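You operate a simulated robot arm through the tools that you are given. There is no shell and no other tool. Be economical: measure what you need, move in short steps, check, and stop when the job is done.

You run a simulated two-armed robot. Do the job below in one go: nothing can be reset, and whatever is moved stays where it is left.

TASK
Pick up the purple nut driver with one hand, pass it to the other hand and put it on the low tier of the tall shelf.

The check looks at the end state, three seconds after you hand in, the way a careful person would. Anything else that was tipped, shoved, dropped, spilled or broken makes it a failure.

THE ROBOT
Two 7-joint arms with two-finger parallel grippers on one trunk, on a base that drives. Base frame: it is fixed to the floor where the robot stands at the start and does not move with it; the origin is under the middle of the robot, x ahead of it, y to its left, z up; the surface under the hand at the start is at about z = 900. Readings come in mm, rad, newtons and seconds.
The left shoulder is at the start at [59, 174, 1234], the right one opposite. With the tool pointing down near the work surface each hand reaches from about 240 to 680 mm from the robot's upright axis, wherever it stands, measured 20 degrees to its own side. Places, roughly: low tier of the tall shelf [400, -800, 500]. Payload 3.6 kg a hand.
The tool frame of a hand sits at the grasp point between the pads (the TCP): z along the fingers, y along the line on which they close. The tips reach 30 mm beyond it. Largest opening 110 mm; finger width 20, thickness 10; the body of the gripper, 48 by 112 mm, starts 55 mm behind the TCP.
Orientation is told as [roll, pitch, yaw] about the base's x, y, z axes, in that order, counted from this pose: with the fingers straight down and closing along the base's y, the tool's x points along the base's -x, its y along +y and its z along -z.

THE INTERFACE
- The arms move only by the tool step_arm. It takes "left_increments", "right_increments" or both (then of equal length, played together; a hand with none holds still); each is a list of rows, each an object of numbers (a shift or turn left out is 0, a gripper value left out holds the last): "wx", "wy", "wz": the turn, a rotation vector about the tool's x, y, z in rad; "tx", "ty", "tz": the shift along the tool's x, y, z in mm; "gripper": the gripper command, from -1 (shut) to 1 (fully open), values between in proportion. In form: [{"wx": .., "wy": .., "wz": .., "tx": .., "ty": .., "tz": .., "gripper": ..}, ...]. A call has 1 to 20 rows; each row shifts and turns the commanded pose from where the row before left it, along the tool's axes as they then stand. Each row takes 0.2 s and may step no farther than 50 mm and 0.15 rad from the row before; otherwise, or with a gripper value out of range, the whole call is refused. Where a pose cannot be reached the arm comes as near as it can. A force on the tool above 40 N (or 10 N above the force at the start of the call, whichever is more), or a blocked arm, ends the call early, and 0.2 s more pass. Each finger travels about 153 mm/s and halts on what it meets, pressing with about 22 N; the grip force reading is that of the motor and also rises with nothing between the fingers. The clock runs only during rows and for 0.2 s after the last one: add rows that do not move to give the fingers time. The reply holds the time, the measured pose of the TCP, the force on the tool along the base axes, the opening and the grip force, in the units named above and with some noise, with the torque about the TCP (base axes, N m) and any sound that the robot's microphone picked up.
- Cameras (640 x 400 px; columns grow to the right, rows downward): "scene" is now at [144.7, -2.4, 1401.4]; the picture's right is [-0.03, -1.00, 0.00], its down [-0.64, 0.02, -0.77] and it looks along [0.77, -0.02, -0.64] (base axes); focal length 250 px, centre (320, 200). "left" rides on the left gripper at [72, -17, -103] in its tool frame; the picture's right is [0.23, 0.97, 0.00], its down [-0.76, 0.18, -0.62] and it looks along [-0.61, 0.14, 0.78] (tool axes); focal length 222 px, centre (320, 200). "right" rides on the right gripper at [72, 17, -103] in its tool frame; the picture's right is [-0.23, 0.97, 0.00], its down [-0.76, -0.18, -0.62] and it looks along [-0.61, -0.14, 0.78] (tool axes); focal length 222 px, centre (320, 200).
- grab_frame(camera): a new picture of that camera. It takes no simulated time.
- lift_body(by): slides the trunk up (or, below 0, down) by that many mm; the arms and the scene camera ride with it, the base frame stays. It gives what a move gives, with no picture.
- drive_base(legs): drives the robot by 1 to 6 legs, each [ahead, left, turn to the left] in mm, mm and rad, along the robot's own axes; the way and the turn of a leg run together, so that a leg with both is an arc; at most 1500 mm and 3.142 rad a leg. The arms and the cameras ride along, it lands a little off, and it stops where it bumps. It gives what a move gives.
- turn_head(pan, tilt): turns the head with the scene camera to pan (to the left, within 1.501 rad either way) and tilt (down, from -0.506 to 1.204), counted from straight ahead of the robot. It gives what a move gives.
- measure_at(camera, pixels): for up to 12 pixels [column, row] of the newest picture of that camera ("zoom" is the newest enlarged one), the place [x, y, z] in the base frame of the surface seen there, good to about 3 mm. It takes no simulated time.
- enlarge(camera, box): a new picture of the part [left, top, right, bottom] of that camera's present view, enlarged. It takes no simulated time.
- sign_off(): hands the job in; it is judged then, once.

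Work in short steps. Measure before you move; look again where a grasp or a placing could have gone wrong, and mend it. You have 80 turns and 58 pictures in all, those below and enlarged ones among them. Open the grippers and draw the arms clear of the work before you hand the job in, unless the task says otherwise; then end with one line.

The tools are called by a JSON object that holds its "fn" and its "kwargs". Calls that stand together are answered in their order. step_arm: Moves the arms, as the interface text tells. Its arguments: {"type":"object","properties":{"left_increments":{"type":"array","items":{"type":"object","properties":{"wx":{"type":"number"},"wy":{"type":"number"},"wz":{"type":"number"},"tx":{"type":"number"},"ty":{"type":"number"},"tz":{"type":"number"},"gripper":{"type":"number"}}}},"right_increments":{"type":"array","items":{"type":"object","properties":{"wx":{"type":"number"},"wy":{"type":"number"},"wz":{"type":"number"},"tx":{"type":"number"},"ty":{"type":"number"},"tz":{"type":"number"},"gripper":{"type":"number"}}}}},"required":[]} The other tools are called the same way: lift_body (by) slides the trunk up or down; drive_base (legs) drives the base; turn_head (pan, tilt) turns the head that bears the scene camera; grab_frame (camera) takes a picture; measure_at (camera, pixels) gives the place of the surface under pixels of a picture; enlarge (camera, box) takes an enlarged picture of a part of a camera's view; sign_off () hands the job in.

At the start:

```text
t: 0.0
left_tcp_pos: [475.3, 269.2, 1174.7]
left_ee_rot: [0.002, -0.002, 0.002]
left_force: [0.5, -0.1, -0.4]
left_ft_torque: [0.02, 0.0, -0.03]
left_finger_gap: 110.1
left_grasp_force: 0.0
right_tcp_pos: [449.8, -152.9, 1182.6]
right_ee_rot: [0.0, 0.003, 0.0]
right_force: [-0.4, 0.5, 0.3]
right_ft_torque: [0.02, -0.01, 0.01]
right_finger_gap: 109.8
right_grasp_force: 0.0
trunk travel left (down, up): [-350.0, 413.0]
robot x, y, heading: [0.3, -1.7, 0.0]
head pan, tilt: [-0.031, 0.695]
```

scene: 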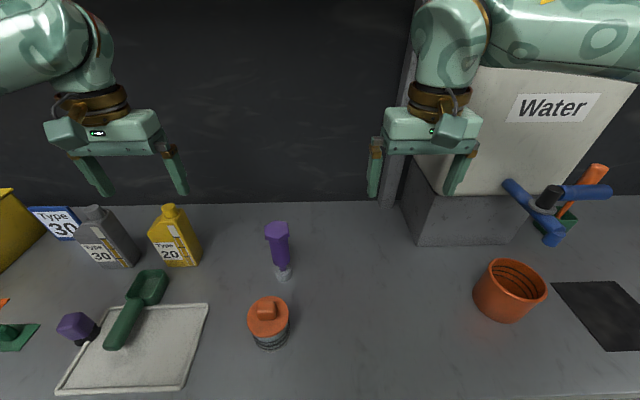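
right: 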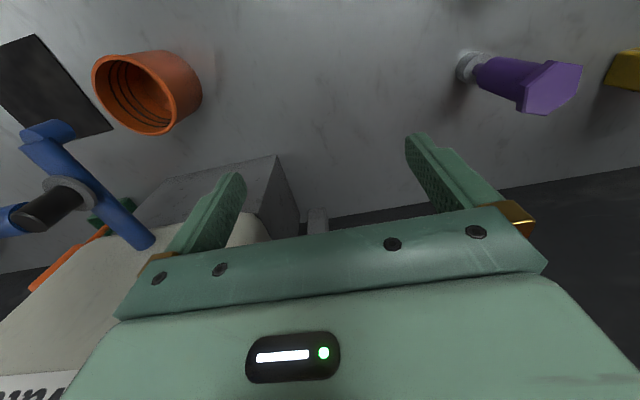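
left: 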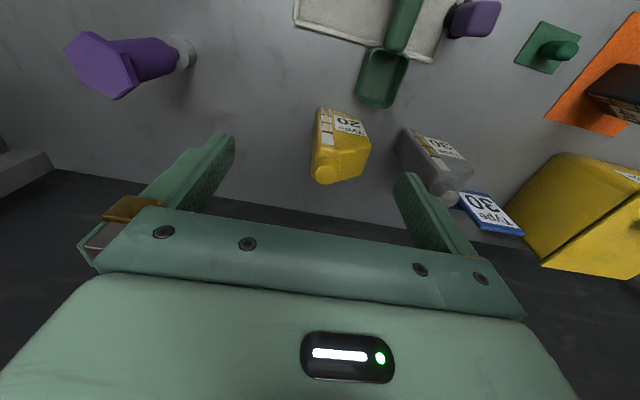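

The purple driver seems to be standing at about (278,250) in the scene; another purple thing lies at (78,327). I enlarge both and look to the right at the shelf.

{"fn": "enlarge", "kwargs": {"camera": "scene", "box": [220, 200, 340, 300]}}

{"fn": "measure_at", "kwargs": {"camera": "scene", "pixels": [[275, 227], [281, 245], [283, 262], [284, 276], [268, 232], [289, 230], [268, 310], [78, 325], [300, 285], [174, 240], [330, 210]]}}

{"fn": "enlarge", "kwargs": {"camera": "scene", "box": [0, 270, 160, 370]}}

```text
4.00 times, centred on (280, 250) of scene
```

zoom: 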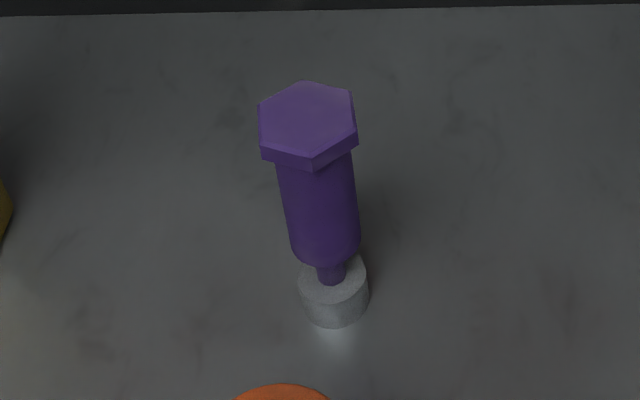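

```text
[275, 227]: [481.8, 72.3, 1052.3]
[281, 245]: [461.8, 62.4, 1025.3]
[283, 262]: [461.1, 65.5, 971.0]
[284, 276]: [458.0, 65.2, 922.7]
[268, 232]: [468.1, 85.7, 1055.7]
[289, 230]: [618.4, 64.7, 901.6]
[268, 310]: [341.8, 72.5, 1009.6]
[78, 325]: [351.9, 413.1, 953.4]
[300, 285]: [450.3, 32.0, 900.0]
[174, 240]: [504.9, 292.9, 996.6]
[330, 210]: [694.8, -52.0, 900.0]
```

```text
4.00 times, centred on (80, 320) of scene
```

zoom: 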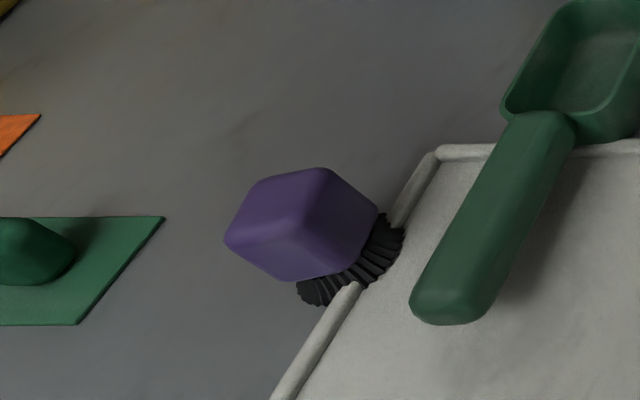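

The nut driver stands upright at about (473,69), from z 900 to 1055; the other is a brush. Now I look at the shelf.

{"fn": "turn_head", "kwargs": {"pan": -1.1, "tilt": 0.75}}

{"fn": "grab_frame", "kwargs": {"camera": "scene"}}

```text
t: 1.3
left_tcp_pos: [476.3, 268.9, 1174.4]
left_ee_rot: [-0.001, 0.0, 0.001]
left_force: [0.0, -0.5, -0.2]
left_ft_torque: [0.0, 0.03, 0.03]
left_finger_gap: 110.1
left_grasp_force: 0.0
right_tcp_pos: [451.0, -153.7, 1182.9]
right_ee_rot: [0.0, 0.001, 0.0]
right_force: [0.2, 0.3, 0.2]
right_ft_torque: [0.01, 0.01, -0.01]
right_finger_gap: 109.8
right_grasp_force: 0.1
trunk travel left (down, up): [-350.0, 413.0]
robot x, y, heading: [-1.5, -0.2, 0.0]
head pan, tilt: [-1.1, 0.75]
```

```text
52 pictures are left
```

scene: 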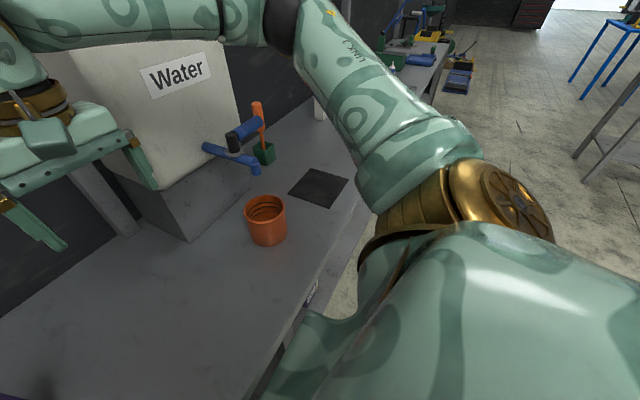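

The right arm hides the shelf, so I start with the pick. First I turn the left hand in free air: yaw -75°, fingers 30° below level, pointing toward the driver from its left side.

{"fn": "step_arm", "kwargs": {"left_increments": [{"wz": 0.1454}, {"wz": 0.1454}, {"wz": 0.1454}, {"wz": 0.1454}, {"wz": 0.1454}, {"wz": 0.1454}, {"wz": 0.1454}, {"wz": 0.1454}, {"wz": 0.1454}, {"wy": -0.1496}, {"wy": -0.1496}, {"wy": -0.1496}, {"wy": -0.1496}, {"wy": -0.1496}, {"wy": -0.1496}, {"wy": -0.1496}, {}, {}]}}

{"fn": "turn_head", "kwargs": {"pan": 0.1, "tilt": 0.7}}

{"fn": "grab_frame", "kwargs": {"camera": "scene"}}

```text
t: 5.1
left_tcp_pos: [475.2, 270.4, 1175.7]
left_ee_rot: [0.0, -1.047, -1.307]
left_force: [-0.6, -0.5, 0.2]
left_ft_torque: [0.02, -0.01, -0.02]
left_finger_gap: 110.1
left_grasp_force: 0.0
right_tcp_pos: [450.9, -153.5, 1182.4]
right_ee_rot: [0.002, 0.0, -0.002]
right_force: [0.0, 0.1, -0.4]
right_ft_torque: [0.01, -0.02, -0.02]
right_finger_gap: 110.0
right_grasp_force: 0.0
trunk travel left (down, up): [-350.0, 413.0]
robot x, y, heading: [-0.6, -2.7, 0.001]
head pan, tilt: [-1.1, 0.75]
```

```text
t: 6.5
left_tcp_pos: [475.5, 269.0, 1174.9]
left_ee_rot: [-0.002, -1.047, -1.307]
left_force: [0.9, 0.6, -0.1]
left_ft_torque: [-0.02, 0.02, -0.02]
left_finger_gap: 109.8
left_grasp_force: 0.1
right_tcp_pos: [450.5, -153.7, 1183.6]
right_ee_rot: [0.001, 0.001, 0.001]
right_force: [-0.7, 0.7, -1.0]
right_ft_torque: [-0.01, -0.01, 0.03]
right_finger_gap: 109.9
right_grasp_force: 0.0
trunk travel left (down, up): [-350.0, 413.0]
robot x, y, heading: [2.8, -0.5, -0.003]
head pan, tilt: [0.099, 0.7]
```

```text
51 pictures are left
```

scene: 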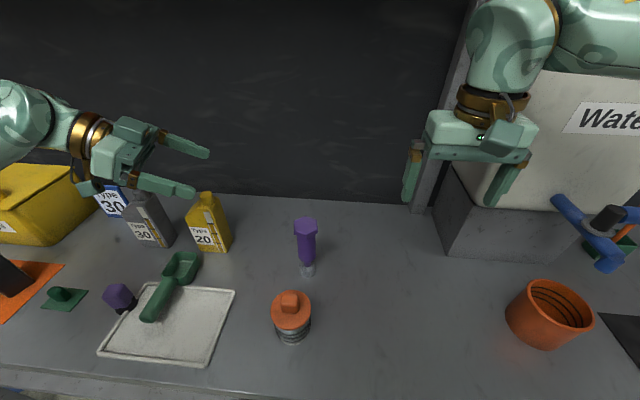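

The left hand turned cleanly. I measure the driver again: top (305,222), shank (307,245), socket (307,270).

{"fn": "measure_at", "kwargs": {"camera": "scene", "pixels": [[305, 221], [305, 225], [305, 219], [300, 222], [311, 222], [307, 240], [308, 255], [308, 272], [303, 245], [312, 245], [288, 296], [208, 205]]}}

{"fn": "grab_frame", "kwargs": {"camera": "left"}}

```text
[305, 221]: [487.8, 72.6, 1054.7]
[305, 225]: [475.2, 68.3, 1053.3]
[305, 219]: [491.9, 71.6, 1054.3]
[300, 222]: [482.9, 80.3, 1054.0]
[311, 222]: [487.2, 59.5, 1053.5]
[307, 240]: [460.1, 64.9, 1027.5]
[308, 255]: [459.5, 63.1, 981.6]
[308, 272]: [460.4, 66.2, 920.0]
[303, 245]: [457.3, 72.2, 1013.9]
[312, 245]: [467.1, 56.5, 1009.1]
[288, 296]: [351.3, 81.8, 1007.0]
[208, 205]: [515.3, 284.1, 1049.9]
```

```text
50 pictures are left
```

left: 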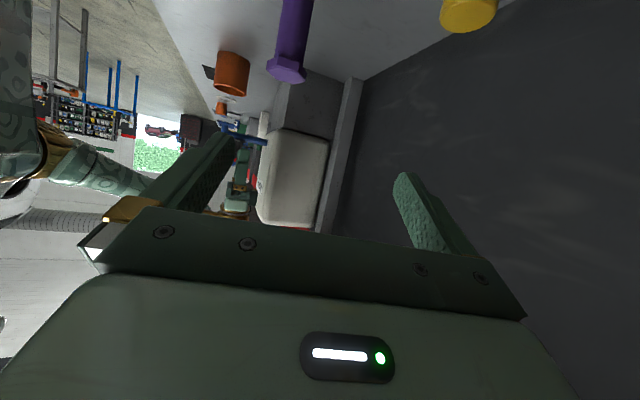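

Driver axis at about (474,68), handle z≈960–1043. I tilt the left hand to 15° below level, narrow the gap to 70 mm and go to a pre-grasp 120 mm away from it.

{"fn": "step_arm", "kwargs": {"left_increments": [{"wy": -0.131, "gripper": 0.27}, {"wy": -0.131}, {"tx": 19.5, "ty": -10.6, "tz": 21.5}, {"tx": 19.5, "ty": -10.6, "tz": 21.5}, {"tx": 19.5, "ty": -10.6, "tz": 21.5}, {"tx": 19.5, "ty": -10.6, "tz": 21.5}, {"tx": 19.5, "ty": -10.6, "tz": 21.5}, {}, {}]}}

{"fn": "grab_frame", "kwargs": {"camera": "scene"}}

{"fn": "grab_frame", "kwargs": {"camera": "left"}}

```text
t: 8.5
left_tcp_pos: [445.4, 182.0, 1052.5]
left_ee_rot: [-0.001, -1.309, -1.307]
left_force: [0.8, -0.3, 0.3]
left_ft_torque: [0.0, -0.02, 0.01]
left_finger_gap: 70.0
left_grasp_force: 0.1
right_tcp_pos: [450.7, -153.1, 1182.8]
right_ee_rot: [0.0, 0.0, -0.001]
right_force: [1.0, 0.6, -1.2]
right_ft_torque: [-0.02, 0.0, 0.02]
right_finger_gap: 109.6
right_grasp_force: 0.0
trunk travel left (down, up): [-350.0, 413.0]
robot x, y, heading: [-2.0, -2.6, -0.004]
head pan, tilt: [0.099, 0.7]
```

```text
49 pictures are left
```

scene: 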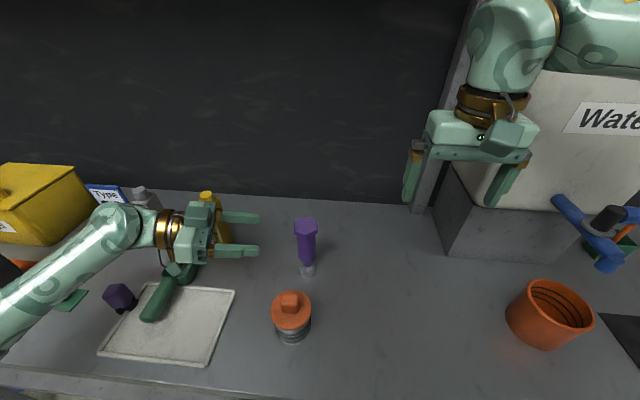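

```text
48 pictures are left
```

left: 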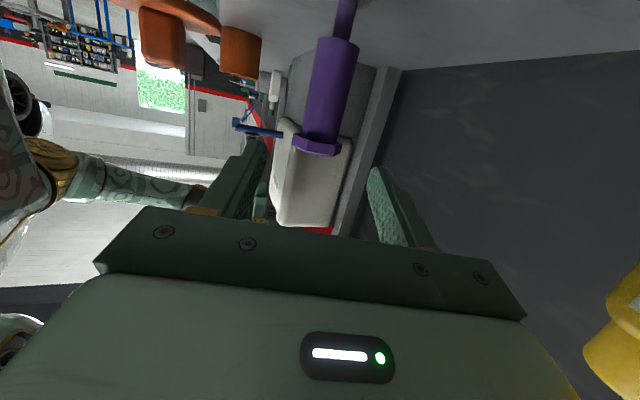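

The driver lies between the open fingers with room on both sides (left picture ~(325,95)). I advance 121 mm along the fingers.

{"fn": "step_arm", "kwargs": {"left_increments": [{"tz": 30, "ty": -1}, {"tz": 30, "ty": -1}, {"tz": 30}, {"tz": 31, "tx": -1}, {}]}}

{"fn": "enlarge", "kwargs": {"camera": "scene", "box": [200, 180, 360, 280]}}

{"fn": "grab_frame", "kwargs": {"camera": "left"}}

```text
t: 9.7
left_tcp_pos: [473.4, 66.2, 1025.0]
left_ee_rot: [-0.002, -1.309, -1.306]
left_force: [-0.2, -0.1, 0.9]
left_ft_torque: [0.0, -0.03, -0.03]
left_finger_gap: 69.9
left_grasp_force: 0.0
right_tcp_pos: [450.4, -153.1, 1182.7]
right_ee_rot: [0.001, 0.0, 0.001]
right_force: [0.4, 0.2, -0.5]
right_ft_torque: [-0.06, -0.03, -0.02]
right_finger_gap: 110.1
right_grasp_force: 0.1
trunk travel left (down, up): [-350.0, 413.0]
robot x, y, heading: [1.3, -0.4, -0.004]
head pan, tilt: [0.099, 0.7]
```

```text
4.00 times, centred on (280, 230) of scene
```

zoom: 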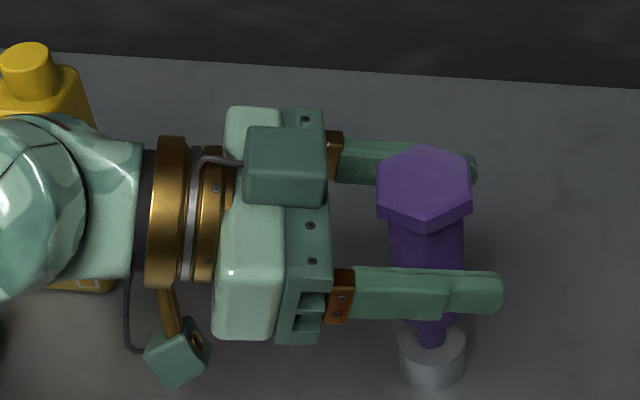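

```text
46 pictures are left
```

left: 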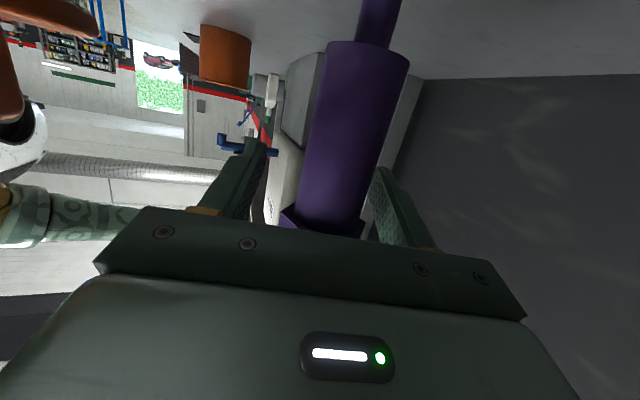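

The handle is between the fingers, TCP z 1025. I lower about 4 mm to stay clear of the flange and close.

{"fn": "step_arm", "kwargs": {"left_increments": [{"tx": 4}, {"gripper": 0.0}, {"gripper": -0.3}, {"gripper": -0.6}, {"gripper": -1}, {}, {}]}}

{"fn": "enlarge", "kwargs": {"camera": "scene", "box": [200, 180, 360, 280]}}

```text
t: 11.3
left_tcp_pos: [474.1, 67.7, 1022.1]
left_ee_rot: [0.001, -1.309, -1.308]
left_force: [2.9, 0.7, 0.7]
left_ft_torque: [0.02, -0.21, 0.03]
left_finger_gap: 37.2
left_grasp_force: 22.3
right_tcp_pos: [450.9, -153.3, 1183.0]
right_ee_rot: [0.002, 0.004, 0.0]
right_force: [0.3, 0.1, 0.0]
right_ft_torque: [0.0, 0.02, -0.02]
right_finger_gap: 110.0
right_grasp_force: 0.0
trunk travel left (down, up): [-350.0, 413.0]
robot x, y, heading: [-0.8, 3.2, 0.001]
head pan, tilt: [0.099, 0.7]
```

```text
4.00 times, centred on (280, 230) of scene
```

zoom: 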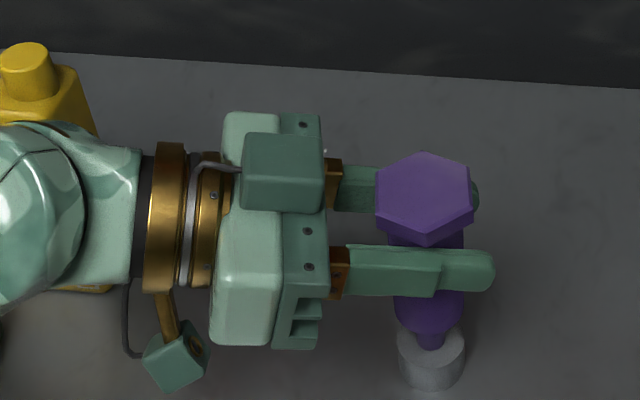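

Gripped at 37 mm, 22 N. I lift straight up by 150 mm.

{"fn": "step_arm", "kwargs": {"left_increments": [{"tx": -9.7, "tz": -2.6}, {"tx": -24.15, "tz": -6.5}, {"tx": -24.15, "tz": -6.5}, {"tx": -24.15, "tz": -6.5}, {"tx": -24.15, "tz": -6.5}, {"tx": -24.15, "tz": -6.5}, {"tx": -14.5, "tz": -3.9}, {}]}}

{"fn": "grab_frame", "kwargs": {"camera": "scene"}}

```text
t: 13.1
left_tcp_pos: [472.9, 65.7, 1168.4]
left_ee_rot: [-0.003, -1.309, -1.305]
left_force: [0.4, -0.1, -1.9]
left_ft_torque: [-0.02, 0.02, -0.02]
left_finger_gap: 36.4
left_grasp_force: 21.6
right_tcp_pos: [450.0, -153.7, 1182.2]
right_ee_rot: [0.0, 0.002, 0.001]
right_force: [-0.5, -0.1, -0.6]
right_ft_torque: [0.0, 0.0, -0.02]
right_finger_gap: 109.8
right_grasp_force: 0.1
trunk travel left (down, up): [-350.0, 413.0]
robot x, y, heading: [-1.8, 2.4, 0.004]
head pan, tilt: [0.099, 0.7]
```

```text
44 pictures are left
```

scene: 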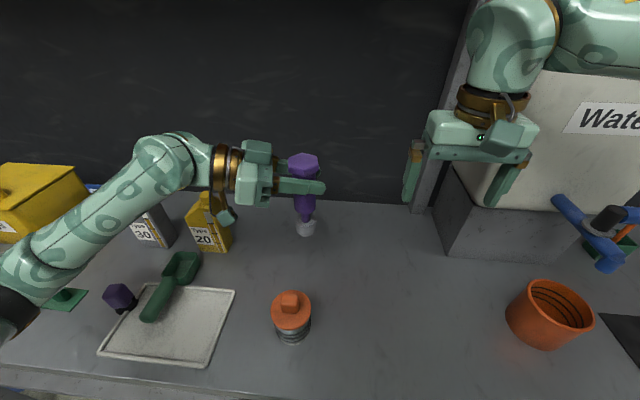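

Driver is held upright, weight shows (-1.9 N). Before turning the right hand I check where the water tank and tap are.

{"fn": "measure_at", "kwargs": {"camera": "scene", "pixels": [[455, 240], [540, 200], [545, 260], [570, 205], [605, 262], [548, 300], [560, 160], [622, 240], [305, 190], [306, 228]]}}

{"fn": "turn_head", "kwargs": {"pan": -1.5, "tilt": 0.5}}

{"fn": "grab_frame", "kwargs": {"camera": "scene"}}

```text
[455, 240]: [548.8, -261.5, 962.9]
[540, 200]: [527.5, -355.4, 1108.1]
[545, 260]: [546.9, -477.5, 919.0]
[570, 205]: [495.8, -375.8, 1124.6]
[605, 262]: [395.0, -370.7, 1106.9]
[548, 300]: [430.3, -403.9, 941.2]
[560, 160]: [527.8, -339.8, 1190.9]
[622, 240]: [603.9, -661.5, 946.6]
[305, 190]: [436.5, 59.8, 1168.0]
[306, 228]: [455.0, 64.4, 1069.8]
```

```text
t: 14.8
left_tcp_pos: [472.0, 66.2, 1168.4]
left_ee_rot: [-0.003, -1.309, -1.305]
left_force: [0.7, -0.1, -1.9]
left_ft_torque: [-0.03, -0.01, -0.02]
left_finger_gap: 36.3
left_grasp_force: 21.8
right_tcp_pos: [450.3, -153.9, 1182.3]
right_ee_rot: [0.001, 0.002, 0.0]
right_force: [-0.4, -0.3, 0.4]
right_ft_torque: [0.03, -0.02, -0.03]
right_finger_gap: 110.1
right_grasp_force: 0.0
trunk travel left (down, up): [-350.0, 413.0]
robot x, y, heading: [2.2, 0.9, 0.002]
head pan, tilt: [-1.499, 0.499]
```

```text
43 pictures are left
```

scene: 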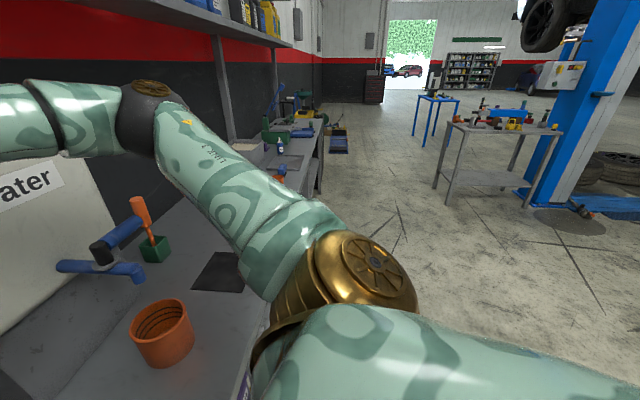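

The tap reaches out to (395,-371,1107), so I back off 400 mm from the bench before the handover, then look again toward the shelf.

{"fn": "drive_base", "kwargs": {"legs": [[-400, 0, 0]]}}

{"fn": "turn_head", "kwargs": {"pan": -0.75, "tilt": 0.6}}

{"fn": "grab_frame", "kwargs": {"camera": "scene"}}

```text
t: 17.3
left_tcp_pos: [69.7, 64.4, 1167.3]
left_ee_rot: [0.001, -1.308, -1.315]
left_force: [-0.7, -0.5, -1.8]
left_ft_torque: [-0.01, 0.01, 0.0]
left_finger_gap: 36.1
left_grasp_force: 22.5
right_tcp_pos: [46.2, -155.7, 1183.2]
right_ee_rot: [0.0, 0.001, -0.008]
right_force: [-0.8, 0.1, -0.1]
right_ft_torque: [-0.01, -0.02, -0.01]
right_finger_gap: 110.2
right_grasp_force: 0.0
trunk travel left (down, up): [-350.0, 413.0]
robot x, y, heading: [-404.6, -1.2, -0.005]
head pan, tilt: [-1.499, 0.499]
```

```text
t: 18.4
left_tcp_pos: [70.0, 64.0, 1167.1]
left_ee_rot: [-0.001, -1.308, -1.313]
left_force: [0.0, -0.4, -2.5]
left_ft_torque: [0.01, 0.01, 0.02]
left_finger_gap: 35.9
left_grasp_force: 22.1
right_tcp_pos: [46.7, -155.4, 1182.4]
right_ee_rot: [0.001, 0.003, -0.006]
right_force: [0.5, 0.6, -0.2]
right_ft_torque: [0.02, -0.01, -0.04]
right_finger_gap: 110.0
right_grasp_force: 0.0
trunk travel left (down, up): [-350.0, 413.0]
robot x, y, heading: [-404.5, 4.6, -0.006]
head pan, tilt: [-0.75, 0.6]
```

```text
42 pictures are left
```

scene: 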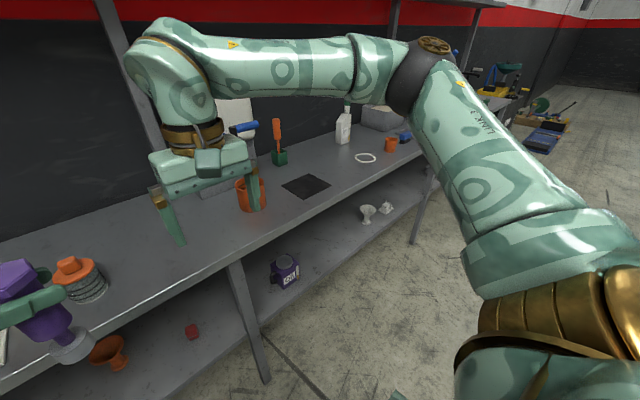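

The lower tier of the same shelf is visible under the bench top, with a mug at (287,270) and white valves at (370,212). I measure it.

{"fn": "measure_at", "kwargs": {"camera": "scene", "pixels": [[287, 270], [330, 260], [310, 290], [350, 235], [370, 225], [215, 300], [270, 310], [390, 215], [340, 212], [300, 232], [385, 240], [400, 230]]}}

{"fn": "enlarge", "kwargs": {"camera": "scene", "box": [200, 130, 480, 305]}}

```text
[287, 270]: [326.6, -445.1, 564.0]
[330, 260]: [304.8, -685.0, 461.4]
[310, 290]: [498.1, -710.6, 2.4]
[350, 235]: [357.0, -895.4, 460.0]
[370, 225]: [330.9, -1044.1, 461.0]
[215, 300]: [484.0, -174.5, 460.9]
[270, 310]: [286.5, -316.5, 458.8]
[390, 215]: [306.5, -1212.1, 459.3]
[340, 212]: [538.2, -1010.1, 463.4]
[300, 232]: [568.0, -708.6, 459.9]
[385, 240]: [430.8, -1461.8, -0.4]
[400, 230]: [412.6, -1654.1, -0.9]
```

```text
2.29 times, centred on (340, 218) of scene
```

zoom: 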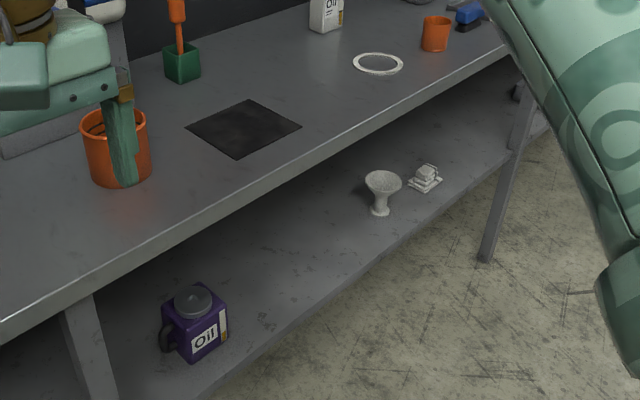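

The low tier is at z≈460, front edge x≈285, with free room around (370,-780) between the oil can (y≈-445) and the goblet (y≈-1040). Now I turn the right hand in place to face the driver (yaw +75°, 15° below level).

{"fn": "step_arm", "kwargs": {"right_increments": [{"wz": -0.1454, "gripper": 0.36}, {"wz": -0.1454}, {"wz": -0.1454}, {"wz": -0.1454}, {"wz": -0.1454}, {"wz": -0.1454}, {"wz": -0.1454}, {"wz": -0.1454}, {"wz": -0.1454}, {"wy": -0.1454}, {"wy": -0.1454}, {"wy": -0.1454}, {"wy": -0.1454}, {"wy": -0.1454}, {"wy": -0.1454}, {"wy": -0.1454}, {"wy": -0.1454}, {"wy": -0.1454}, {}, {}]}}

{"fn": "turn_head", "kwargs": {"pan": 0.0, "tilt": 0.6}}

{"fn": "grab_frame", "kwargs": {"camera": "scene"}}

{"fn": "grab_frame", "kwargs": {"camera": "right"}}

```text
t: 22.6
left_tcp_pos: [70.7, 63.3, 1167.1]
left_ee_rot: [-0.001, -1.307, -1.313]
left_force: [-1.0, -0.7, -1.8]
left_ft_torque: [-0.03, 0.02, -0.01]
left_finger_gap: 35.9
left_grasp_force: 21.8
right_tcp_pos: [55.5, -166.0, 1183.7]
right_ee_rot: [0.026, -1.138, 0.359]
right_force: [1.1, 0.3, 0.5]
right_ft_torque: [-0.01, 0.0, 0.0]
right_finger_gap: 74.8
right_grasp_force: 0.0
right hand out of reach, approached as far as the arm can: row 3, 4, 5, 6, 7, 8, 9, 17, 18
trunk travel left (down, up): [-350.0, 413.0]
robot x, y, heading: [-404.5, -1.7, -0.006]
head pan, tilt: [-0.75, 0.6]
```

```text
t: 23.7
left_tcp_pos: [70.4, 64.8, 1167.5]
left_ee_rot: [-0.001, -1.308, -1.312]
left_force: [0.9, 0.0, -2.8]
left_ft_torque: [0.02, -0.04, -0.03]
left_finger_gap: 35.9
left_grasp_force: 22.2
right_tcp_pos: [56.0, -167.2, 1184.6]
right_ee_rot: [0.025, -1.139, 0.36]
right_force: [-0.5, 0.6, -0.3]
right_ft_torque: [0.01, 0.02, 0.03]
right_finger_gap: 74.9
right_grasp_force: 0.0
trunk travel left (down, up): [-350.0, 413.0]
robot x, y, heading: [-401.4, -0.4, -0.012]
head pan, tilt: [0.0, 0.6]
```

```text
40 pictures are left
```

scene: 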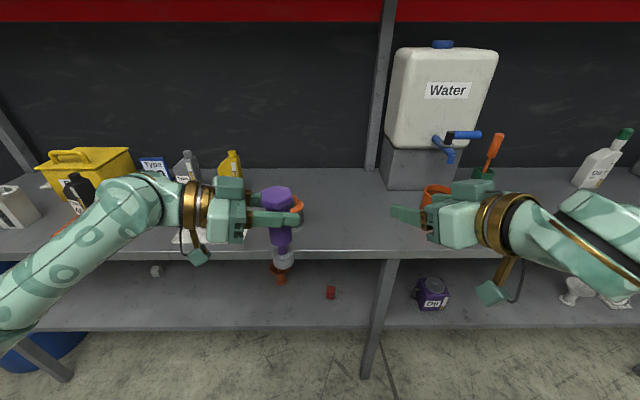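

```text
39 pictures are left
```

right: 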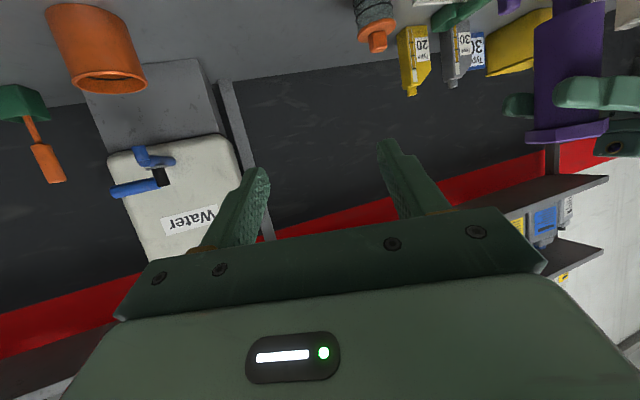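

The right wrist's yaw limit stops it near +20°, so I instead have it come from the robot's side: right yaw +15°, left yaw -105°, meeting farther ahead at about (130,-30).

{"fn": "step_arm", "kwargs": {"left_increments": [{"tx": -6.9, "ty": 8.4, "tz": 25.7}, {"tx": -6.9, "ty": 8.4, "tz": 25.7}, {"tx": -6.9, "ty": 8.4, "tz": 25.7}, {"tx": -6.9, "ty": 8.4, "tz": 25.7}, {"wx": 0.1265, "wz": 0.0339}, {"wx": 0.1265, "wz": 0.0339}, {"wx": 0.1265, "wz": 0.0339}, {"wx": 0.1265, "wz": 0.0339}, {}], "right_increments": [{"wx": 0.1264, "wz": 0.0339}, {"wx": 0.1264, "wz": 0.0339}, {"wx": 0.1264, "wz": 0.0339}, {"wx": 0.1264, "wz": 0.0339}, {"wx": 0.1264, "wz": 0.0339}, {"wx": 0.1264, "wz": 0.0339}, {"wx": 0.1264, "wz": 0.0339}, {"wx": 0.1264, "wz": 0.0339}, {}]}}

{"fn": "grab_frame", "kwargs": {"camera": "scene"}}

```text
t: 25.7
left_tcp_pos: [128.5, -30.2, 1167.2]
left_ee_rot: [0.0, -1.309, -1.841]
left_force: [-0.5, 0.0, -2.5]
left_ft_torque: [0.0, -0.02, 0.02]
left_finger_gap: 35.9
left_grasp_force: 22.5
right_tcp_pos: [61.6, -207.3, 1205.1]
right_ee_rot: [-0.364, -1.179, -0.251]
right_force: [0.2, -0.7, -0.8]
right_ft_torque: [0.02, -0.01, -0.02]
right_finger_gap: 74.9
right_grasp_force: 0.0
right hand out of reach, approached as far as the arm can: row 1, 2, 3
trunk travel left (down, up): [-350.0, 413.0]
robot x, y, heading: [-408.9, -1.8, -0.008]
head pan, tilt: [0.0, 0.6]
```

```text
38 pictures are left
```

scene: 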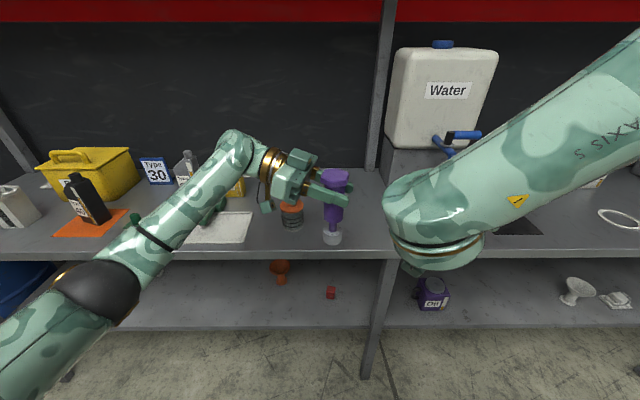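

The right hand ended up skewed ([-0.364,-1.179,-0.251]). I turn it to yaw +15°, 15° below level, in place, and measure the driver held by the left hand.

{"fn": "measure_at", "kwargs": {"camera": "scene", "pixels": [[335, 176], [335, 184], [333, 212], [333, 220], [332, 238], [328, 212], [339, 212]]}}

{"fn": "step_arm", "kwargs": {"right_increments": [{"wx": -0.1213, "wy": -0.0226, "wz": -0.0203}, {"wx": -0.1213, "wy": -0.0226, "wz": -0.0203}, {"wx": -0.1213, "wy": -0.0226, "wz": -0.0203}, {"wx": -0.1213, "wy": -0.0226, "wz": -0.0203}, {"wx": -0.1213, "wy": -0.0226, "wz": -0.0203}, {"wx": -0.1213, "wy": -0.0226, "wz": -0.0203}, {"wx": -0.1213, "wy": -0.0226, "wz": -0.0203}, {}, {}]}}

```text
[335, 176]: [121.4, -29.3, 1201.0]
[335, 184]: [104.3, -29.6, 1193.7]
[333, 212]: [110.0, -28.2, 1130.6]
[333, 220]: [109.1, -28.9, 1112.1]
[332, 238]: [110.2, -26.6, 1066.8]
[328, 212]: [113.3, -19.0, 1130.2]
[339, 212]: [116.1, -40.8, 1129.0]
```

```text
t: 27.7
left_tcp_pos: [130.2, -32.6, 1167.7]
left_ee_rot: [-0.007, -1.309, -1.832]
left_force: [-0.3, 0.0, -2.7]
left_ft_torque: [0.02, 0.01, -0.03]
left_finger_gap: 36.1
left_grasp_force: 22.1
right_tcp_pos: [60.0, -187.2, 1268.5]
right_ee_rot: [0.005, -1.307, 0.261]
right_force: [-0.2, -0.2, -0.7]
right_ft_torque: [0.04, 0.01, 0.02]
right_finger_gap: 74.7
right_grasp_force: 0.0
right hand out of reach, approached as far as the arm can: row 4, 5, 6
trunk travel left (down, up): [-350.0, 413.0]
robot x, y, heading: [-404.9, -5.1, -0.006]
head pan, tilt: [0.0, 0.6]
```

The right hand now has the wanted attitude; driver axis is vertical at about (128,-30), top z 1200. I bring the right hand to a pre-grasp 110 mm behind it, aimed 44 mm below the left fingers.

{"fn": "step_arm", "kwargs": {"right_increments": [{"tx": 18.8, "ty": 22.4, "tz": 5.1}, {"tx": 18.8, "ty": 22.4, "tz": 5.1}, {"tx": 18.8, "ty": 22.4, "tz": 5.1}, {"tx": 18.8, "ty": 22.4, "tz": 5.1}, {"tx": 18.8, "ty": 22.4, "tz": 5.1}, {"tx": 18.8, "ty": 22.4, "tz": 5.1}, {}]}}

{"fn": "grab_frame", "kwargs": {"camera": "scene"}}

{"fn": "grab_frame", "kwargs": {"camera": "right"}}

```text
t: 29.3
left_tcp_pos: [130.8, -30.0, 1167.7]
left_ee_rot: [-0.004, -1.309, -1.837]
left_force: [0.3, -0.7, -1.6]
left_ft_torque: [0.01, -0.02, -0.02]
left_finger_gap: 36.2
left_grasp_force: 22.4
right_tcp_pos: [59.4, -184.8, 1269.1]
right_ee_rot: [0.001, -1.307, 0.265]
right_force: [0.1, 0.3, -0.3]
right_ft_torque: [0.02, -0.01, 0.04]
right_finger_gap: 75.2
right_grasp_force: 0.1
right hand out of reach, approached as far as the arm can: row 1, 2, 3, 4, 5, 6
trunk travel left (down, up): [-350.0, 413.0]
robot x, y, heading: [-403.1, 2.3, -0.01]
head pan, tilt: [0.0, 0.6]
```

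```text
37 pictures are left
```

scene: 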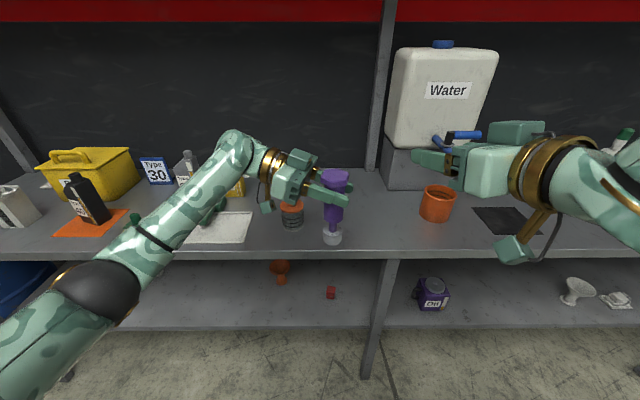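

```text
36 pictures are left
```

right: 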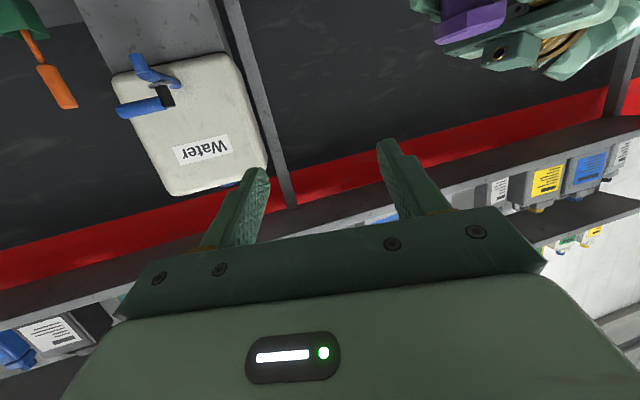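

The right wrist is at its roll limit there. I roll the right hand half a turn about its fingers (away from the limit, camera on top), which also suits the placing.

{"fn": "step_arm", "kwargs": {"right_increments": [{"wz": 0.15}, {"wz": 0.15}, {"wz": 0.15}, {"wz": 0.15}, {"wz": 0.15}, {"wz": 0.15}, {"wz": 0.15}, {"wz": 0.15}, {"wz": 0.15}, {"wz": 0.15}, {"wz": 0.15}, {"wz": 0.15}, {"wz": 0.15}, {"wz": 0.15}, {"wz": 0.15}, {"wz": 0.15}, {"wz": 0.15}, {"wz": 0.15}, {"wz": 0.15}, {"wz": 0.1416}]}}

{"fn": "step_arm", "kwargs": {"right_increments": [{"wz": 0.15}, {}, {}]}}

{"fn": "grab_frame", "kwargs": {"camera": "scene"}}

```text
t: 33.5
left_tcp_pos: [130.5, -29.9, 1166.3]
left_ee_rot: [-0.003, -1.308, -1.837]
left_force: [0.5, -0.3, -1.7]
left_ft_torque: [-0.03, -0.02, -0.04]
left_finger_gap: 36.1
left_grasp_force: 22.1
right_tcp_pos: [61.7, -185.4, 1268.3]
right_ee_rot: [0.503, 1.271, -2.358]
right_force: [1.0, -0.3, -0.3]
right_ft_torque: [0.02, -0.01, -0.01]
right_finger_gap: 74.8
right_grasp_force: 0.1
trunk travel left (down, up): [-350.0, 413.0]
robot x, y, heading: [-404.1, -0.8, -0.007]
head pan, tilt: [0.0, 0.6]
```

```text
t: 34.3
left_tcp_pos: [130.3, -30.5, 1168.3]
left_ee_rot: [-0.003, -1.308, -1.837]
left_force: [0.0, -0.6, -2.2]
left_ft_torque: [-0.02, 0.01, -0.02]
left_finger_gap: 35.8
left_grasp_force: 22.1
right_tcp_pos: [61.3, -185.7, 1267.5]
right_ee_rot: [0.003, 1.309, -2.875]
right_force: [0.0, 1.6, 0.9]
right_ft_torque: [-0.01, -0.04, 0.0]
right_finger_gap: 74.7
right_grasp_force: 0.0
trunk travel left (down, up): [-350.0, 413.0]
robot x, y, heading: [-401.5, -1.8, -0.002]
head pan, tilt: [0.0, 0.6]
```

```text
35 pictures are left
```

scene: 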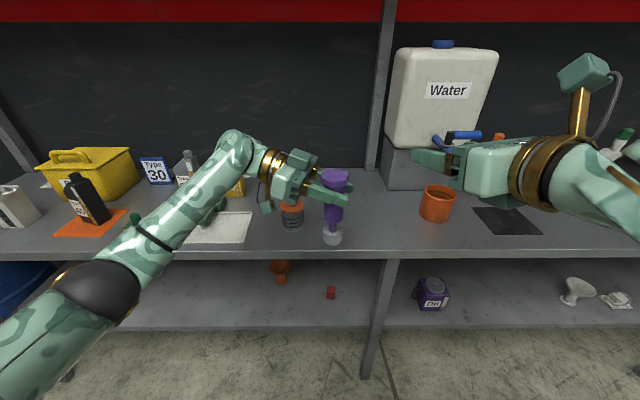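

The half roll worked. I move the right hand to the pre-grasp 110 mm behind the driver.

{"fn": "step_arm", "kwargs": {"right_increments": [{"tx": -18.8, "ty": -22.1, "tz": 4.8}, {"tx": -18.8, "ty": -22.1, "tz": 4.8}, {"tx": -18.8, "ty": -22.1, "tz": 4.8}, {"tx": -18.8, "ty": -22.1, "tz": 4.8}, {"tx": -18.8, "ty": -22.1, "tz": 4.8}, {"tx": -18.8, "ty": -22.1, "tz": 4.8}, {}]}}

{"fn": "grab_frame", "kwargs": {"camera": "scene"}}

{"fn": "grab_frame", "kwargs": {"camera": "right"}}

```text
t: 35.9
left_tcp_pos: [129.1, -30.7, 1166.3]
left_ee_rot: [-0.002, -1.31, -1.837]
left_force: [0.3, 0.4, -2.0]
left_ft_torque: [-0.01, -0.01, -0.01]
left_finger_gap: 35.9
left_grasp_force: 22.1
right_tcp_pos: [59.5, -183.7, 1267.3]
right_ee_rot: [0.004, 1.307, -2.875]
right_force: [0.0, 0.6, -0.4]
right_ft_torque: [0.02, 0.01, 0.0]
right_finger_gap: 74.8
right_grasp_force: 0.0
right hand out of reach, approached as far as the arm can: row 1, 2, 3, 4, 5, 6
trunk travel left (down, up): [-350.0, 413.0]
robot x, y, heading: [-404.1, -0.8, -0.006]
head pan, tilt: [0.0, 0.6]
```

```text
34 pictures are left
```

scene: 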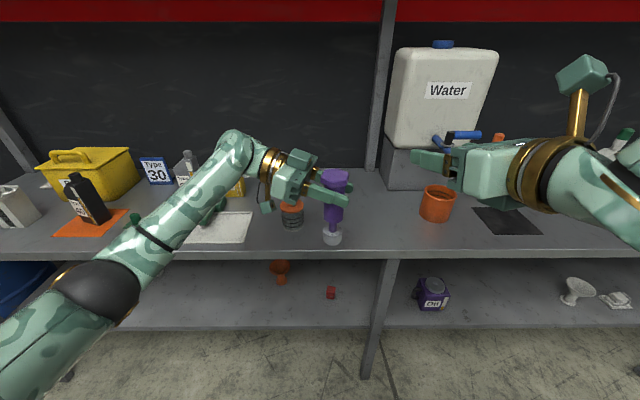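

```text
33 pictures are left
```

right: 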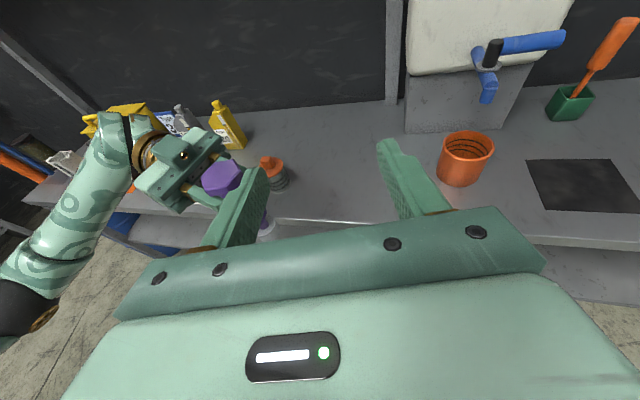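

Not J7 then — it's the bend of the wrist with the hand pointing straight ahead. Pointing the right hand sideways (yaw +75°, opposite to the left hand) should be free like the left arm's pose, so I yaw it in place.

{"fn": "step_arm", "kwargs": {"right_increments": [{"wx": 0.1264, "wz": -0.0339}, {"wx": 0.1264, "wz": -0.0339}, {"wx": 0.1264, "wz": -0.0339}, {"wx": 0.1264, "wz": -0.0339}, {"wx": 0.1264, "wz": -0.0339}, {"wx": 0.1264, "wz": -0.0339}, {"wx": 0.1264, "wz": -0.0339}, {"wx": 0.1264, "wz": -0.0339}, {}]}}

{"fn": "grab_frame", "kwargs": {"camera": "scene"}}

```text
t: 37.9
left_tcp_pos: [130.3, -29.8, 1167.3]
left_ee_rot: [-0.002, -1.31, -1.837]
left_force: [-0.6, 0.0, -1.8]
left_ft_torque: [-0.03, -0.02, 0.0]
left_finger_gap: 36.0
left_grasp_force: 21.9
right_tcp_pos: [59.3, -182.2, 1268.3]
right_ee_rot: [0.0, 1.307, -1.829]
right_force: [0.2, -0.8, -0.6]
right_ft_torque: [0.0, 0.01, -0.01]
right_finger_gap: 74.5
right_grasp_force: 0.0
trunk travel left (down, up): [-350.0, 413.0]
robot x, y, heading: [-401.9, 1.8, -0.009]
head pan, tilt: [0.0, 0.6]
```

```text
32 pictures are left
```

scene: 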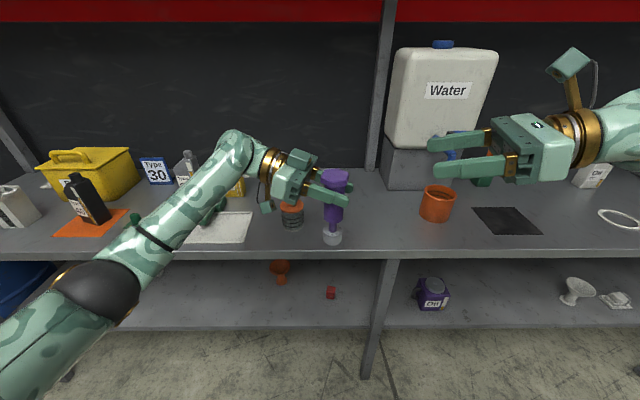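

That worked. Now I move to the pre-grasp 110 mm from the driver on its right.

{"fn": "step_arm", "kwargs": {"right_increments": [{"tx": -19.5, "ty": 5.6, "tz": 17.6}, {"tx": -19.5, "ty": 5.6, "tz": 17.6}, {"tx": -19.5, "ty": 5.6, "tz": 17.6}, {"tx": -19.5, "ty": 5.6, "tz": 17.6}, {"tx": -19.5, "ty": 5.6, "tz": 17.6}, {}, {}]}}

{"fn": "grab_frame", "kwargs": {"camera": "right"}}

{"fn": "enlarge", "kwargs": {"camera": "scene", "box": [240, 120, 480, 270]}}

```text
t: 39.5
left_tcp_pos: [130.4, -30.7, 1167.3]
left_ee_rot: [-0.004, -1.31, -1.835]
left_force: [0.2, 0.3, -2.4]
left_ft_torque: [0.0, 0.01, 0.03]
left_finger_gap: 36.1
left_grasp_force: 21.4
right_tcp_pos: [103.5, -132.5, 1150.7]
right_ee_rot: [0.001, 1.307, -1.833]
right_force: [0.8, 0.9, -0.1]
right_ft_torque: [-0.04, 0.01, -0.03]
right_finger_gap: 75.0
right_grasp_force: 0.0
trunk travel left (down, up): [-350.0, 413.0]
robot x, y, heading: [-401.1, 3.1, -0.007]
head pan, tilt: [0.0, 0.6]
```

```text
31 pictures are left
```

right: 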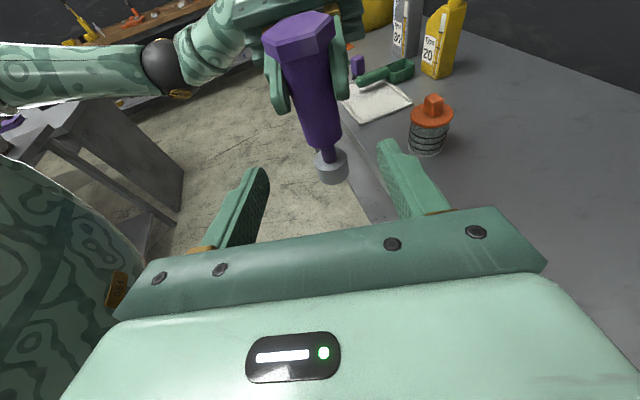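

```text
2.67 times, centred on (360, 195) of scene
```

zoom: 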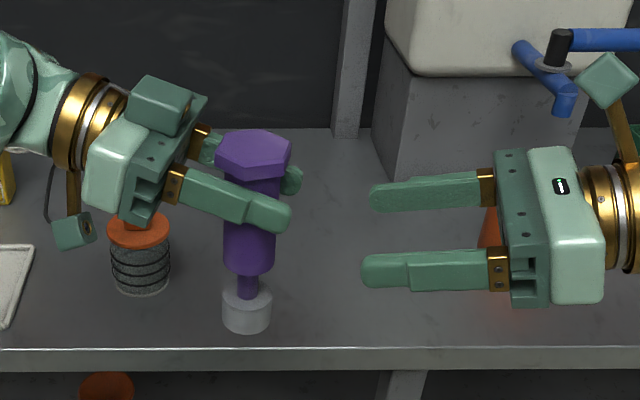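

Everything lines up. I measure in the right picture the lower end of the handle (322,146) and the left finger tips (281,108), (338,92) to pick the height.

{"fn": "measure_at", "kwargs": {"camera": "right", "pixels": [[320, 143], [318, 125], [312, 100], [305, 65], [281, 106], [339, 92], [303, 40], [297, 22], [332, 175], [331, 160], [310, 125], [333, 125]]}}

```text
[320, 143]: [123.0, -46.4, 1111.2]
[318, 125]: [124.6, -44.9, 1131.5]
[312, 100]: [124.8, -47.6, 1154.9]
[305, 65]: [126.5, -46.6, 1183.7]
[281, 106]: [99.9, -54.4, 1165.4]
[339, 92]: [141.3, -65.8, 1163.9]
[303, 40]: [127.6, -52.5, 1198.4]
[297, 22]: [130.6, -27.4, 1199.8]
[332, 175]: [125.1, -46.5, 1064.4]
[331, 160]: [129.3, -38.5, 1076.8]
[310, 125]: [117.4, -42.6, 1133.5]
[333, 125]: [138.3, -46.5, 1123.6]
```

Handle spans z≈1107–1190 at the axis (127,-29); left finger tips end above 1150. I advance the right hand 109 mm to z≈1125.

{"fn": "step_arm", "kwargs": {"right_increments": [{"tx": 1.4, "ty": -1.4, "tz": 27.3}, {"tx": 1.3, "ty": -1.3, "tz": 27.3}, {"tz": 27.3}, {"tz": 27.3}, {}]}}

{"fn": "enlarge", "kwargs": {"camera": "scene", "box": [240, 120, 480, 270]}}

{"fn": "grab_frame", "kwargs": {"camera": "right"}}

```text
t: 40.7
left_tcp_pos: [129.1, -30.6, 1167.6]
left_ee_rot: [-0.004, -1.311, -1.836]
left_force: [0.9, -0.3, -2.1]
left_ft_torque: [-0.01, 0.01, 0.0]
left_finger_gap: 35.8
left_grasp_force: 22.4
right_tcp_pos: [124.0, -27.9, 1124.0]
right_ee_rot: [0.002, 1.305, -1.831]
right_force: [-0.9, 0.6, 0.3]
right_ft_torque: [-0.01, -0.05, -0.01]
right_finger_gap: 75.1
right_grasp_force: 0.1
trunk travel left (down, up): [-350.0, 413.0]
robot x, y, heading: [-403.2, 1.7, -0.012]
head pan, tilt: [0.0, 0.6]
```

```text
2.67 times, centred on (360, 195) of scene
```

zoom: 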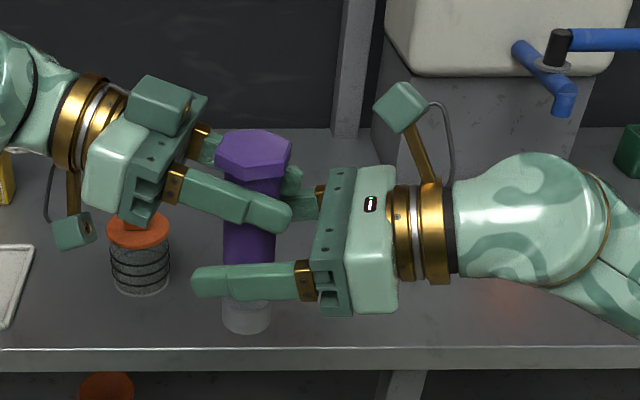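

```text
28 pictures are left
```

right: 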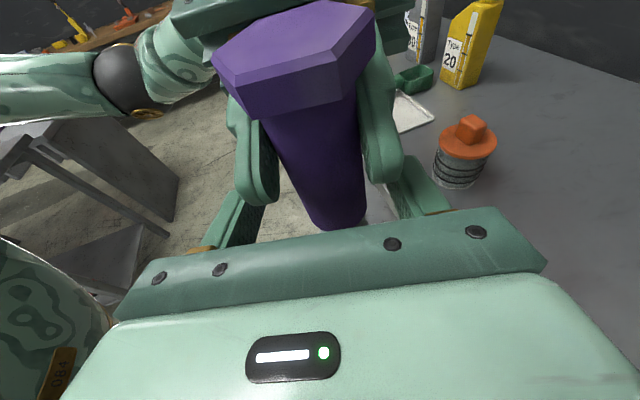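

The right fingers straddle the handle below the left ones. I shift 3 mm to centre and close.

{"fn": "step_arm", "kwargs": {"right_increments": [{"ty": 3, "gripper": 0.1}, {"gripper": -0.15}, {"gripper": -0.5}, {"gripper": -1}, {}, {}, {}]}}

{"fn": "enlarge", "kwargs": {"camera": "scene", "box": [240, 120, 480, 270]}}

```text
t: 42.3
left_tcp_pos: [129.4, -30.8, 1168.7]
left_ee_rot: [-0.002, -1.31, -1.839]
left_force: [-27.5, 1.2, 1.3]
left_ft_torque: [0.01, 0.65, 0.02]
left_finger_gap: 36.1
left_grasp_force: 22.2
right_tcp_pos: [129.5, -29.0, 1123.5]
right_ee_rot: [0.004, 1.306, -1.833]
right_force: [27.3, -1.8, -0.7]
right_ft_torque: [0.06, 0.55, 0.0]
right_finger_gap: 36.0
right_grasp_force: 22.2
trunk travel left (down, up): [-350.0, 413.0]
robot x, y, heading: [-406.7, 2.3, -0.006]
head pan, tilt: [0.0, 0.6]
```

```text
2.67 times, centred on (360, 195) of scene
```

zoom: 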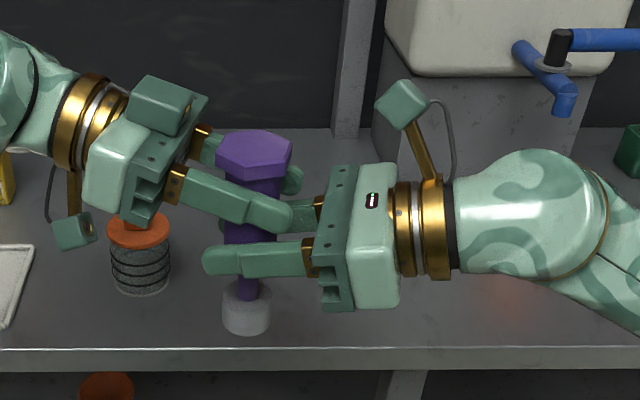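

Both hold it, but with 27 N sideways strain; I ease the right hand +2 mm along its closing line before the left lets go.

{"fn": "step_arm", "kwargs": {"right_increments": [{"ty": 1}, {"ty": 1}, {}]}}

```text
t: 43.1
left_tcp_pos: [129.8, -30.2, 1168.4]
left_ee_rot: [-0.001, -1.31, -1.835]
left_force: [-3.9, -14.7, 2.7]
left_ft_torque: [-0.43, 0.2, 0.03]
left_finger_gap: 35.7
left_grasp_force: 22.0
right_tcp_pos: [131.1, -28.9, 1124.2]
right_ee_rot: [-0.006, 1.307, -1.832]
right_force: [4.0, 13.6, -3.1]
right_ft_torque: [-0.21, -0.04, 0.0]
right_finger_gap: 35.9
right_grasp_force: 21.5
trunk travel left (down, up): [-350.0, 413.0]
robot x, y, heading: [-407.7, 4.3, -0.004]
head pan, tilt: [0.0, 0.6]
```

Strain is low now. I open the left hand, then back it straight out along its fingers.

{"fn": "step_arm", "kwargs": {"left_increments": [{"gripper": -0.1}, {"gripper": 0.36}, {}, {}]}}

{"fn": "step_arm", "kwargs": {"left_increments": [{"tz": -20}, {"tz": -30}, {"tz": -35}, {"tz": -40}, {"tz": -40}, {}]}}

{"fn": "grab_frame", "kwargs": {"camera": "scene"}}

{"fn": "grab_frame", "kwargs": {"camera": "right"}}

```text
t: 44.1
left_tcp_pos: [130.2, -30.0, 1167.0]
left_ee_rot: [-0.003, -1.309, -1.836]
left_force: [0.4, 0.7, 0.4]
left_ft_torque: [-0.02, 0.01, -0.02]
left_finger_gap: 74.7
left_grasp_force: 0.1
right_tcp_pos: [131.3, -31.4, 1124.1]
right_ee_rot: [0.003, 1.306, -1.831]
right_force: [-0.7, -0.2, -0.7]
right_ft_torque: [0.01, 0.02, 0.02]
right_finger_gap: 36.0
right_grasp_force: 22.1
trunk travel left (down, up): [-350.0, 413.0]
robot x, y, heading: [-405.3, -0.5, -0.009]
head pan, tilt: [0.0, 0.6]
```

```text
t: 45.5
left_tcp_pos: [172.3, 124.3, 1207.1]
left_ee_rot: [-0.002, -1.31, -1.836]
left_force: [-0.2, -0.1, -0.5]
left_ft_torque: [-0.02, -0.02, -0.05]
left_finger_gap: 75.0
left_grasp_force: 0.0
right_tcp_pos: [131.7, -30.8, 1123.9]
right_ee_rot: [0.0, 1.306, -1.832]
right_force: [-0.1, -0.5, 0.3]
right_ft_torque: [-0.01, -0.01, -0.03]
right_finger_gap: 36.0
right_grasp_force: 21.7
trunk travel left (down, up): [-350.0, 413.0]
robot x, y, heading: [-403.9, 1.6, -0.009]
head pan, tilt: [0.0, 0.6]
```

```text
26 pictures are left
```

scene: 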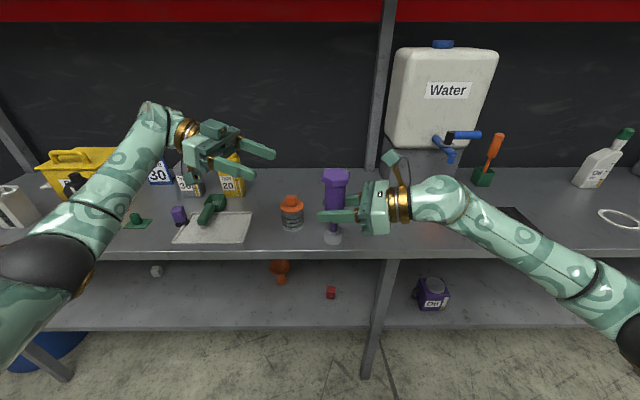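

```text
25 pictures are left
```

right: 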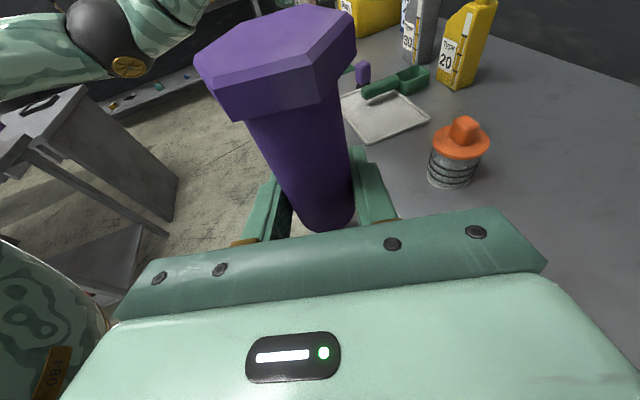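

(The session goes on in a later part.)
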